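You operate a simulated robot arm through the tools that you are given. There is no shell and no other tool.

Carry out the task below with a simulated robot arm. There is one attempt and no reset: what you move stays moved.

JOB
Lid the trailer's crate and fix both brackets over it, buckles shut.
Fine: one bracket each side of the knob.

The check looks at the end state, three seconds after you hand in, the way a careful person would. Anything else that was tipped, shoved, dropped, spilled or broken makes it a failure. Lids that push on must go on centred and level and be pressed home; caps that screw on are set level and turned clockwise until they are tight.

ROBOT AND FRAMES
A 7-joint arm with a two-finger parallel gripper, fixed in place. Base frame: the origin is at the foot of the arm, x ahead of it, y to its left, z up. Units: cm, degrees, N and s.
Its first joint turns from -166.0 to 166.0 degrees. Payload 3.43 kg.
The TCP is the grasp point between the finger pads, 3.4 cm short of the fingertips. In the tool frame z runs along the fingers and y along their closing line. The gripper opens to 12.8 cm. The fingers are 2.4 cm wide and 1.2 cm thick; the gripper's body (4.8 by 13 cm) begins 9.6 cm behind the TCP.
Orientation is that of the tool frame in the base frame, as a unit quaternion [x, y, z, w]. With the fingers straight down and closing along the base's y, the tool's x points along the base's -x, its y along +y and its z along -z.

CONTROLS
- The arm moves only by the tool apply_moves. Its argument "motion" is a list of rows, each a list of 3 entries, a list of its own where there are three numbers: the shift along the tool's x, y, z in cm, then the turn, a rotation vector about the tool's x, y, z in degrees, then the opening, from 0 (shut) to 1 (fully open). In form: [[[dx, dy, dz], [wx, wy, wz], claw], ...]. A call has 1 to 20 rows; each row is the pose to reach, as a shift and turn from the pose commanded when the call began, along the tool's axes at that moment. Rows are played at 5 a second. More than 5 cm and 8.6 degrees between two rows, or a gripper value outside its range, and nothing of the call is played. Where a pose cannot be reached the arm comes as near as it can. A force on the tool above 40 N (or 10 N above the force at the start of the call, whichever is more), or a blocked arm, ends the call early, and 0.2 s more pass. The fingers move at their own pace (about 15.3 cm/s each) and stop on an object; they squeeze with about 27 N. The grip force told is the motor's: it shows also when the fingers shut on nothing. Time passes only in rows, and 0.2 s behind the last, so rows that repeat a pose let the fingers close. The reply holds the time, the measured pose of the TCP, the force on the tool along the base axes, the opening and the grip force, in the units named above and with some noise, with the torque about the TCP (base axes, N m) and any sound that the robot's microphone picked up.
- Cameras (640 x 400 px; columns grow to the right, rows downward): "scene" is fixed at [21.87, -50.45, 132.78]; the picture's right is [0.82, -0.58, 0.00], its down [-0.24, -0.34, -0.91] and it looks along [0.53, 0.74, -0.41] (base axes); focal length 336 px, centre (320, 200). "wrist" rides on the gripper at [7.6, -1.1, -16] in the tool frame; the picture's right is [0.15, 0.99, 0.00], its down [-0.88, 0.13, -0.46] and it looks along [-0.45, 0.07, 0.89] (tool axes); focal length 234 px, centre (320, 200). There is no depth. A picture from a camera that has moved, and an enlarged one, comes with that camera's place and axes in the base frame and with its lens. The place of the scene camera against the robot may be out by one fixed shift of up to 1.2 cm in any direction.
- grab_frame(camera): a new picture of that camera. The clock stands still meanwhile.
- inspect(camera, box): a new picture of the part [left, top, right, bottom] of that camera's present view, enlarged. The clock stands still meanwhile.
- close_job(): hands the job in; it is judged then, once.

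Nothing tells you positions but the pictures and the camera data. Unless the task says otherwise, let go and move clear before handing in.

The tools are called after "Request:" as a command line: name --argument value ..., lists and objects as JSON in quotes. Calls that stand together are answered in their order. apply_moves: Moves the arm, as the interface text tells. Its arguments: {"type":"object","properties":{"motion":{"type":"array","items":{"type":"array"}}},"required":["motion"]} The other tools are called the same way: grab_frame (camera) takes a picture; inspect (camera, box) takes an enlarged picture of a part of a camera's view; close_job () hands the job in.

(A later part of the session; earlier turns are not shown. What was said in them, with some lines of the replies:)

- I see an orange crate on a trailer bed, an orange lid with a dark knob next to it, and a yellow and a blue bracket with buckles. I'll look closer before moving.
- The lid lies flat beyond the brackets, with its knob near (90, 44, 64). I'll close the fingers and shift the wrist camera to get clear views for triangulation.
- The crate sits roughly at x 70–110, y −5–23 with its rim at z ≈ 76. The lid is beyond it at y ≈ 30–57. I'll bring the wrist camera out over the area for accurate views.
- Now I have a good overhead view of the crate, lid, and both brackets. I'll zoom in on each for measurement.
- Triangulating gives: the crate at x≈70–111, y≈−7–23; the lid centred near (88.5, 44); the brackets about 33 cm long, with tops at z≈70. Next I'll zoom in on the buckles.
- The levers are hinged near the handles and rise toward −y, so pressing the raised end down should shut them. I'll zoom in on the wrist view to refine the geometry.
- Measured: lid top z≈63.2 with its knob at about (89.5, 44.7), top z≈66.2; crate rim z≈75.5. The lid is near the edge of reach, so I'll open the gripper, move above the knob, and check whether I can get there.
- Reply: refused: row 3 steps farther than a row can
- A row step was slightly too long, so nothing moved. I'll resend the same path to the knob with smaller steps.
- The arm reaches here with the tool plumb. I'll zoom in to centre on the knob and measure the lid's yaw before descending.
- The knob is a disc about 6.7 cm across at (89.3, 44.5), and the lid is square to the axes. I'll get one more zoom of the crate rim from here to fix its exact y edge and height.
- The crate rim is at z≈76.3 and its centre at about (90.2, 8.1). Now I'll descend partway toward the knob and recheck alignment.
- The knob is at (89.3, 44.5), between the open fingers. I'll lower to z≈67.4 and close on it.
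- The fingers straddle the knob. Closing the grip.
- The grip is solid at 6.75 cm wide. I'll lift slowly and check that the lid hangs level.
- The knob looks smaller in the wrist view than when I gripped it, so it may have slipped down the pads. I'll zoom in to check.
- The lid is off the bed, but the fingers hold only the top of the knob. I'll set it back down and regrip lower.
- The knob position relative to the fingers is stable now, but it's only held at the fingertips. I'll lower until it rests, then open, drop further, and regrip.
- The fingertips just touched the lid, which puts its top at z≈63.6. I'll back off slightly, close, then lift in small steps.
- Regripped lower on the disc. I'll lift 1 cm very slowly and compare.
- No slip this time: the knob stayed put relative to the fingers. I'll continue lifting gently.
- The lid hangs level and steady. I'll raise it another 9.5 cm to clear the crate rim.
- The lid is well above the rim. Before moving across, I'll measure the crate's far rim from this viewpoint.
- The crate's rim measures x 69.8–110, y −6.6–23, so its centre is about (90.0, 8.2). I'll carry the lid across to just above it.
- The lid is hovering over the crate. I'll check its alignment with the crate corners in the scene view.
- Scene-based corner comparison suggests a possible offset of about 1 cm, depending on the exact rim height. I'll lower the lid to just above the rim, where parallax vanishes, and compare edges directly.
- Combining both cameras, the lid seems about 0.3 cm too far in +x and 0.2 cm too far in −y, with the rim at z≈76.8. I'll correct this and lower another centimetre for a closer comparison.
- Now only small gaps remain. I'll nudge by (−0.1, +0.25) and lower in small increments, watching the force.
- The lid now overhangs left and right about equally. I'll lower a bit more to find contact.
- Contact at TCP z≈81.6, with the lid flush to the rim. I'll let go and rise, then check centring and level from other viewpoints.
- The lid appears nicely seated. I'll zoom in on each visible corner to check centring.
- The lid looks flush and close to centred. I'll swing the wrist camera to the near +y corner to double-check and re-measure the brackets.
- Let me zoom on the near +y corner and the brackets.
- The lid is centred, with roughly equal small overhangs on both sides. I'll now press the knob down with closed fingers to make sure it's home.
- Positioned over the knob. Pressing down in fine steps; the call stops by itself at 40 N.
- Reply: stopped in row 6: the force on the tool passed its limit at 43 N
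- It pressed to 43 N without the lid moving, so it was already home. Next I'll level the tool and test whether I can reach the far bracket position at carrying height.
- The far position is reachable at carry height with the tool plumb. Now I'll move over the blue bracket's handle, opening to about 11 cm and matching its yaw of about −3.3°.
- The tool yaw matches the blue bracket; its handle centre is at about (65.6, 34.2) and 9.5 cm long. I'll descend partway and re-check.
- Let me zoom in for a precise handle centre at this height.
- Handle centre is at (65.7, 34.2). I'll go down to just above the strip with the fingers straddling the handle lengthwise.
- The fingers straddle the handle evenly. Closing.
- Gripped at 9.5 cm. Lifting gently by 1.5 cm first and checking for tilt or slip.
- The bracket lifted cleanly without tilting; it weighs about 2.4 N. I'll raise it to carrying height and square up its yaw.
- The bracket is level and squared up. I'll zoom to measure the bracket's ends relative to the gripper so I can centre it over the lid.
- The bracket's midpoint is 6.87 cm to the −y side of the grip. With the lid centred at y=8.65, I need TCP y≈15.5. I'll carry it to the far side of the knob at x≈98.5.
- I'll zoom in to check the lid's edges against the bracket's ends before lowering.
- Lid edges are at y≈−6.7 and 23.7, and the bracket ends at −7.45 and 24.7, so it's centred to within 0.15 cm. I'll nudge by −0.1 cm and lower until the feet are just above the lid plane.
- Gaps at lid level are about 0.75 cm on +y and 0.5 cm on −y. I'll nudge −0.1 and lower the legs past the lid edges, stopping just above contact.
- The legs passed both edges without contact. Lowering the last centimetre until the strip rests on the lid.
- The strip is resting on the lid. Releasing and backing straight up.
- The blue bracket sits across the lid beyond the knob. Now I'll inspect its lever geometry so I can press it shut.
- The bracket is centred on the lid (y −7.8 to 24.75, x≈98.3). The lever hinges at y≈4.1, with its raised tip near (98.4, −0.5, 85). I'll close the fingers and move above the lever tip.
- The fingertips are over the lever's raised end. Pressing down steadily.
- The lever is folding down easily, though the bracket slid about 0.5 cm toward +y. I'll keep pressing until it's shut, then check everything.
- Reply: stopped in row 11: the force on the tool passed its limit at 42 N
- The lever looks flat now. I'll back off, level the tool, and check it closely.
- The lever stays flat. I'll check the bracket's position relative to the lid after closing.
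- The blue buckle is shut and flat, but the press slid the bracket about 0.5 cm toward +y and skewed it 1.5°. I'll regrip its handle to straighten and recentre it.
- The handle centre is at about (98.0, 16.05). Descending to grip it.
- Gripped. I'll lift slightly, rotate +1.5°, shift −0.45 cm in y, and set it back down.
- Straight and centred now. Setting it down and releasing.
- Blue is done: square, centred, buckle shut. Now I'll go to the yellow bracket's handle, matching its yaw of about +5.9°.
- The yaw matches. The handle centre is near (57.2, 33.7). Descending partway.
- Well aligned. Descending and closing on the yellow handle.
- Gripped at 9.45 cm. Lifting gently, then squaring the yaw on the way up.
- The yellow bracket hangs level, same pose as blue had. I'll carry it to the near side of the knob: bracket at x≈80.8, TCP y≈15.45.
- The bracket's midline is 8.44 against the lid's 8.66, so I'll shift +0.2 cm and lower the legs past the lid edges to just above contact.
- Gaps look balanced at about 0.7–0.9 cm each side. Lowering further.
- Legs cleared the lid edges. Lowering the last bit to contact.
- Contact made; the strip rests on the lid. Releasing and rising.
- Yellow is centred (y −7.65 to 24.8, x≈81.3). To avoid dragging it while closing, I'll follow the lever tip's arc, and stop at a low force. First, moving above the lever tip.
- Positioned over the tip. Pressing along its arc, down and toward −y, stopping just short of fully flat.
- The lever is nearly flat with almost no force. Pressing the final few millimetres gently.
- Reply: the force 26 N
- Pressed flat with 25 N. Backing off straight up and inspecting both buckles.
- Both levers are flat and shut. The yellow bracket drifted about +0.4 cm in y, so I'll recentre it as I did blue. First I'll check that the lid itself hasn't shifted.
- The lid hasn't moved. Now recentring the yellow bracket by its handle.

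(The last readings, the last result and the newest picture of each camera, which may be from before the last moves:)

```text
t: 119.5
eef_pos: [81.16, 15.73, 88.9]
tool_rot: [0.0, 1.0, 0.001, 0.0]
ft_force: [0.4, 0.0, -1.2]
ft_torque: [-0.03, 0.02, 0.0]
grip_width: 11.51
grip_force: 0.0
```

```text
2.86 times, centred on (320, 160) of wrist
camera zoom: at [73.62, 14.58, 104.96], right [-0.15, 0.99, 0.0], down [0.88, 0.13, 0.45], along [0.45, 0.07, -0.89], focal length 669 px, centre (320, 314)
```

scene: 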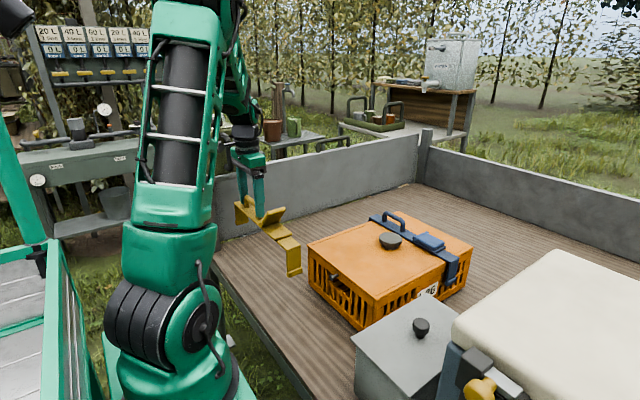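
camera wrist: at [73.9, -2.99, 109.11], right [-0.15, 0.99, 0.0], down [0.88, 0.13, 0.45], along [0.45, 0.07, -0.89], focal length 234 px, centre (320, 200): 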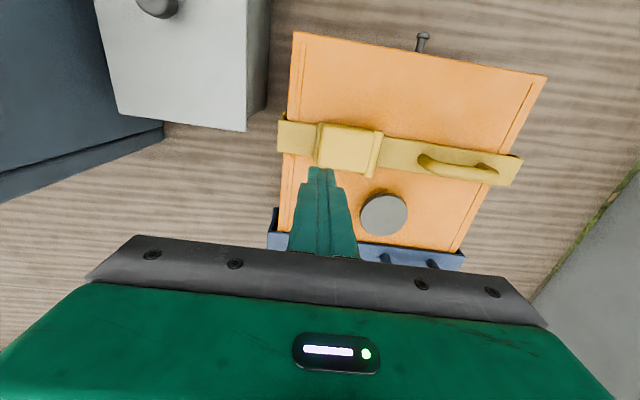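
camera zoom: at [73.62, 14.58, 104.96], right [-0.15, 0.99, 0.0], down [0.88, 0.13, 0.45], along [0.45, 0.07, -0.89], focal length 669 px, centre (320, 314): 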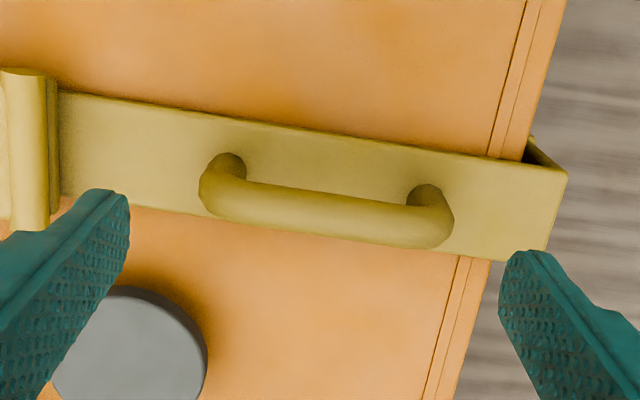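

Aligned with the handle; descending and gripping.

Request:
apply_moves --motion '[[[0, 0.15, 2], [0, 0, 0], 0.9], [[0, 0.15, 4], [0, 0, 0], 0.9], [[0, 0.15, 5.3], [0, 0, 0], 0.9], [[0, 0.15, 5.8], [0, 0, 0], 0.9], [[0, 0.15, 5.8], [0, 0, 0], 0.9], [[0, 0.15, 5.8], [0, 0, 0], 0.7], [[0, 0.15, 5.8], [0, 0, 0], 0.5], [[0, 0.15, 5.8], [0, 0, 0], 0.2], [[0, 0.15, 5.8], [0, 0, 0], 0], [[0, 0.15, 5.8], [0, 0, 0], 0], [[0, 0.15, 5.8], [0, 0, 0], 0]]'

Request:
inspect --camera "scene" --box '[330, 180, 450, 300]'

```text
t: 121.8
eef_pos: [81.25, 16.01, 83.14]
tool_rot: [0.001, 1.0, 0.001, -0.001]
ft_force: [-0.8, -0.3, 0.4]
ft_torque: [0.07, 0.0, -0.02]
grip_width: 9.43
grip_force: 26.7
```

```text
3.33 times, centred on (390, 240) of scene
camera zoom: at [21.87, -50.45, 132.78], right [0.82, -0.58, 0.0], down [-0.24, -0.34, -0.91], along [0.53, 0.74, -0.41], focal length 1122 px, centre (87, 67)
```

zoom: 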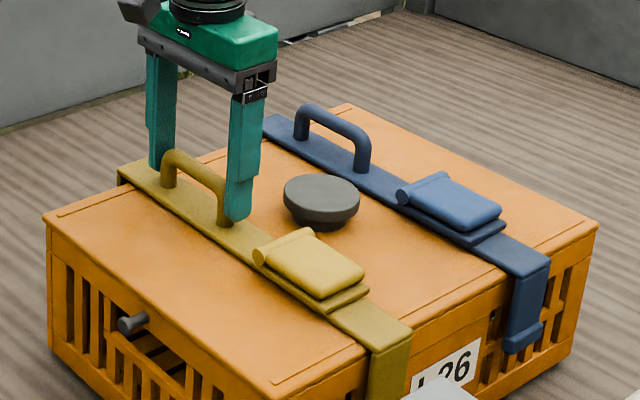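

Gripped. I'll lift slightly, shift −0.4 cm in y, set it down, release, and rise.

Request:
apply_moves --motion '[[[0, 0, -0.2], [0, 0, 0], 0], [[0, 0, -0.4], [0, 0, 0], 0], [[0, -0.15, -0.5], [0, 0, 0], 0], [[0, -0.3, -0.5], [0, 0, 0], 0], [[0, -0.42, -0.5], [0, 0, 0], 0], [[0, -0.42, -0.5], [0, 0, 0], 0], [[0, -0.42, -0.2], [0, 0, 0], 0], [[0, -0.42, 0.1], [0, 0, 0], 0], [[0, -0.42, 0.2], [0, 0, 0], 0], [[0, -0.42, 0.2], [0, 0, 0], 0]]'

Request:
inspect --camera "scene" --box '[330, 180, 450, 300]'

```text
t: 124.0
eef_pos: [81.21, 15.51, 83.15]
tool_rot: [0.0, 1.0, 0.001, 0.0]
ft_force: [-2.4, 1.4, 16.5]
ft_torque: [-0.58, 0.14, -0.1]
grip_width: 9.39
grip_force: 26.5
```

```text
3.33 times, centred on (390, 240) of scene
camera zoom: at [21.87, -50.45, 132.78], right [0.82, -0.58, 0.0], down [-0.24, -0.34, -0.91], along [0.53, 0.74, -0.41], focal length 1122 px, centre (87, 67)
```

zoom: 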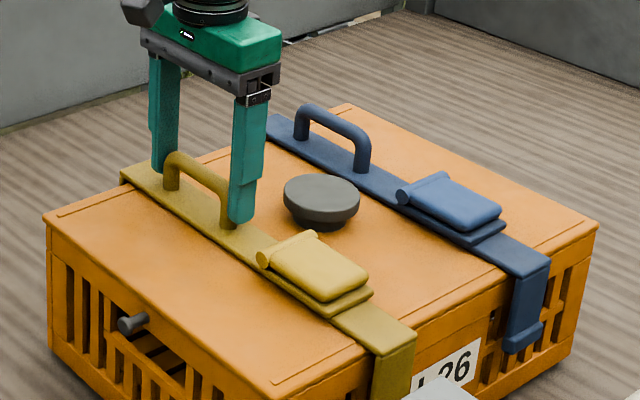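

It's resting on the lid, recentred. Releasing and rising clear.

Request:
apply_moves --motion '[[[0, 0, -0.2], [0, 0, 0], 0], [[0, 0, -0.2], [0, 0, 0], 0.3], [[0, 0, -0.2], [0, 0, 0], 0.9], [[0, 0, -0.2], [0, 0, 0], 0.9], [[0, 0, -0.2], [0, 0, 0], 0.9], [[0, 0, -2], [0, 0, 0], 0.9], [[0, 0, -5], [0, 0, 0], 0.9], [[0, 0, -9], [0, 0, 0], 0.9], [[0, 0, -13], [0, 0, 0], 0.9], [[3, 0, -16], [0, 0, 0], 0.9], [[6, 0, -18], [0, 0, 0], 0.9], [[6, 0, -18], [0, 0, 0], 0.9]]'

Request:
grab_frame --camera "wrist"

Request:
grab_frame --camera "scene"

Request:
inspect --camera "scene" --box '[300, 190, 490, 330]'

```text
t: 126.7
eef_pos: [75.04, 15.42, 101.0]
tool_rot: [0.0, 1.0, 0.0, -0.001]
ft_force: [-0.6, 0.4, 0.1]
ft_torque: [0.01, 0.02, -0.01]
grip_width: 11.51
grip_force: 0.0
```

```text
taken
camera wrist: at [67.59, 14.11, 117.06], right [-0.15, 0.99, 0.0], down [0.88, 0.13, 0.45], along [0.45, 0.07, -0.89], focal length 234 px, centre (320, 200)
```

wrist: 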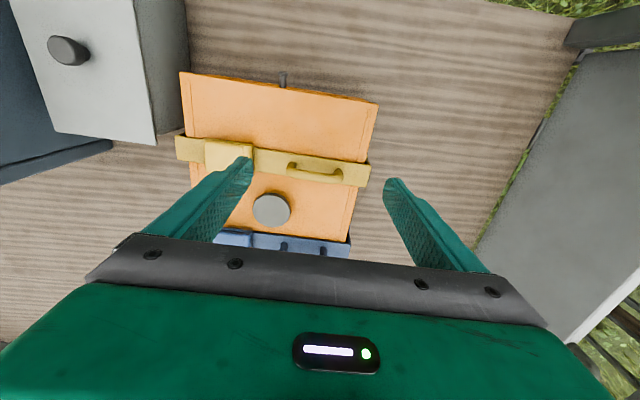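

```text
taken
```

scene: 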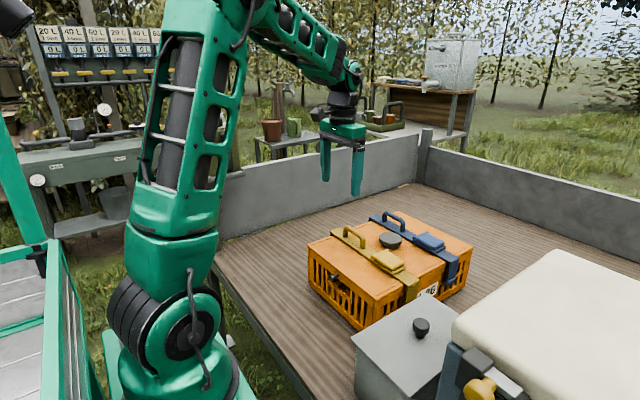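

```text
2.86 times, centred on (395, 260) of scene
camera zoom: at [21.87, -50.45, 132.78], right [0.82, -0.58, 0.0], down [-0.24, -0.34, -0.91], along [0.53, 0.74, -0.41], focal length 962 px, centre (106, 29)
```

zoom: 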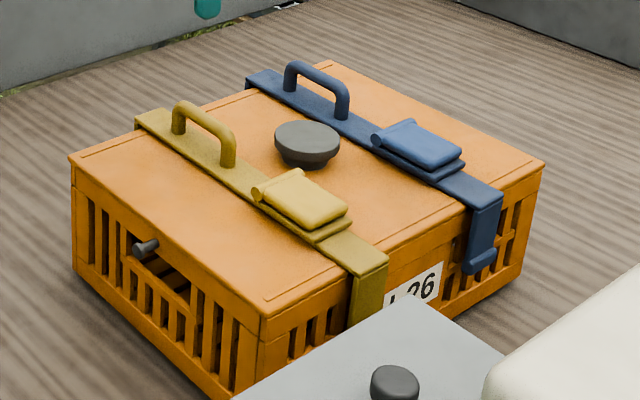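

Everything looks in place. A final close check of both buckles and the lid's seating.

Request:
inspect --camera "scene" --box '[370, 235, 430, 285]'

Request:
inspect --camera "scene" --box '[405, 220, 465, 270]'

Request:
inspect --camera "wrist" --box '[160, 60, 390, 260]'

```text
8.00 times, centred on (400, 260) of scene
camera zoom: at [21.87, -50.45, 132.78], right [0.82, -0.58, 0.0], down [-0.24, -0.34, -0.91], along [0.53, 0.74, -0.41], focal length 2692 px, centre (-320, -280)
```

zoom: 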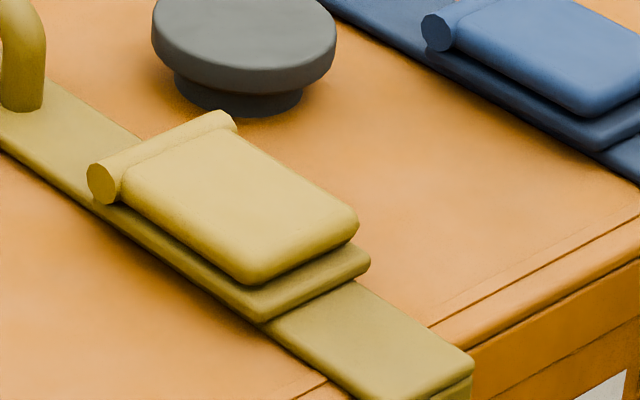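

```text
8.00 times, centred on (435, 245) of scene
camera zoom: at [21.87, -50.45, 132.78], right [0.82, -0.58, 0.0], down [-0.24, -0.34, -0.91], along [0.53, 0.74, -0.41], focal length 2692 px, centre (-600, -160)
```

zoom: 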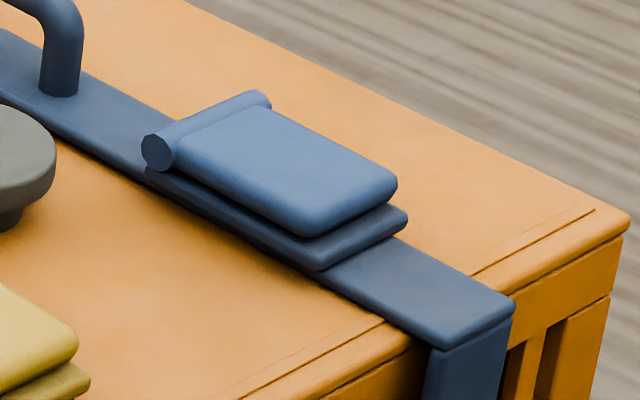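

```text
2.00 times, centred on (275, 160) of wrist
camera zoom: at [67.59, 14.11, 117.06], right [-0.15, 0.99, 0.0], down [0.88, 0.13, 0.45], along [0.45, 0.07, -0.89], focal length 468 px, centre (410, 280)
```

zoom: 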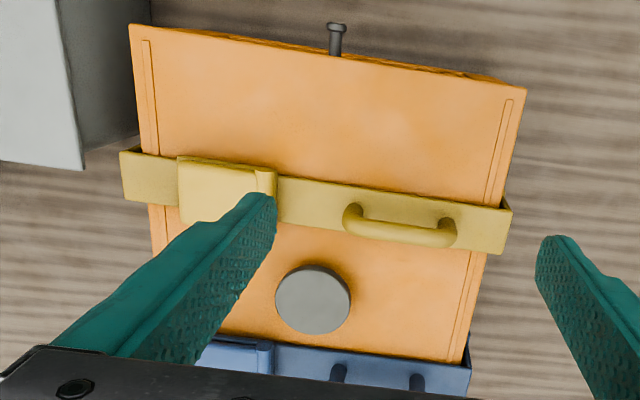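

Both brackets sit square across the lid, one on each side of the knob, with their buckles flat shut. The lid is flush and centred, nothing else was disturbed, and the arm is clear. Handing in.

Request:
close_job

```text
The job is handed in.
```

The crate is lidded with both brackets fixed over it, one each side of the knob, buckles shut. I've handed the job in, but I haven't seen the check's result.

- **Lid:** it sits flush on the rim and roughly centred. I pressed it through the knob to about 43 N and it did not move, so it looks fully home. On the first lift the knob slipped in the fingers, so I set the lid back on the bed and gripped it again lower down.
- **Blue bracket:** it is about 8.5 cm beyond the knob. Shutting its buckle pulled it about 0.6 cm sideways and skewed it slightly, so I straightened and recentred it by the handle.
- **Yellow bracket:** it is about 8 cm on the near side of the knob. It also drifted, about 0.4 cm, when I shut the buckle, and I recentred it the same way.
- **Buckles:** both levers lie flat. I heard no click from either one, so I judged them shut by eye and by the force when pressing them down.

In the last pictures nothing else on the trailer had been knocked or moved. The arm had let go and was well above the crate.
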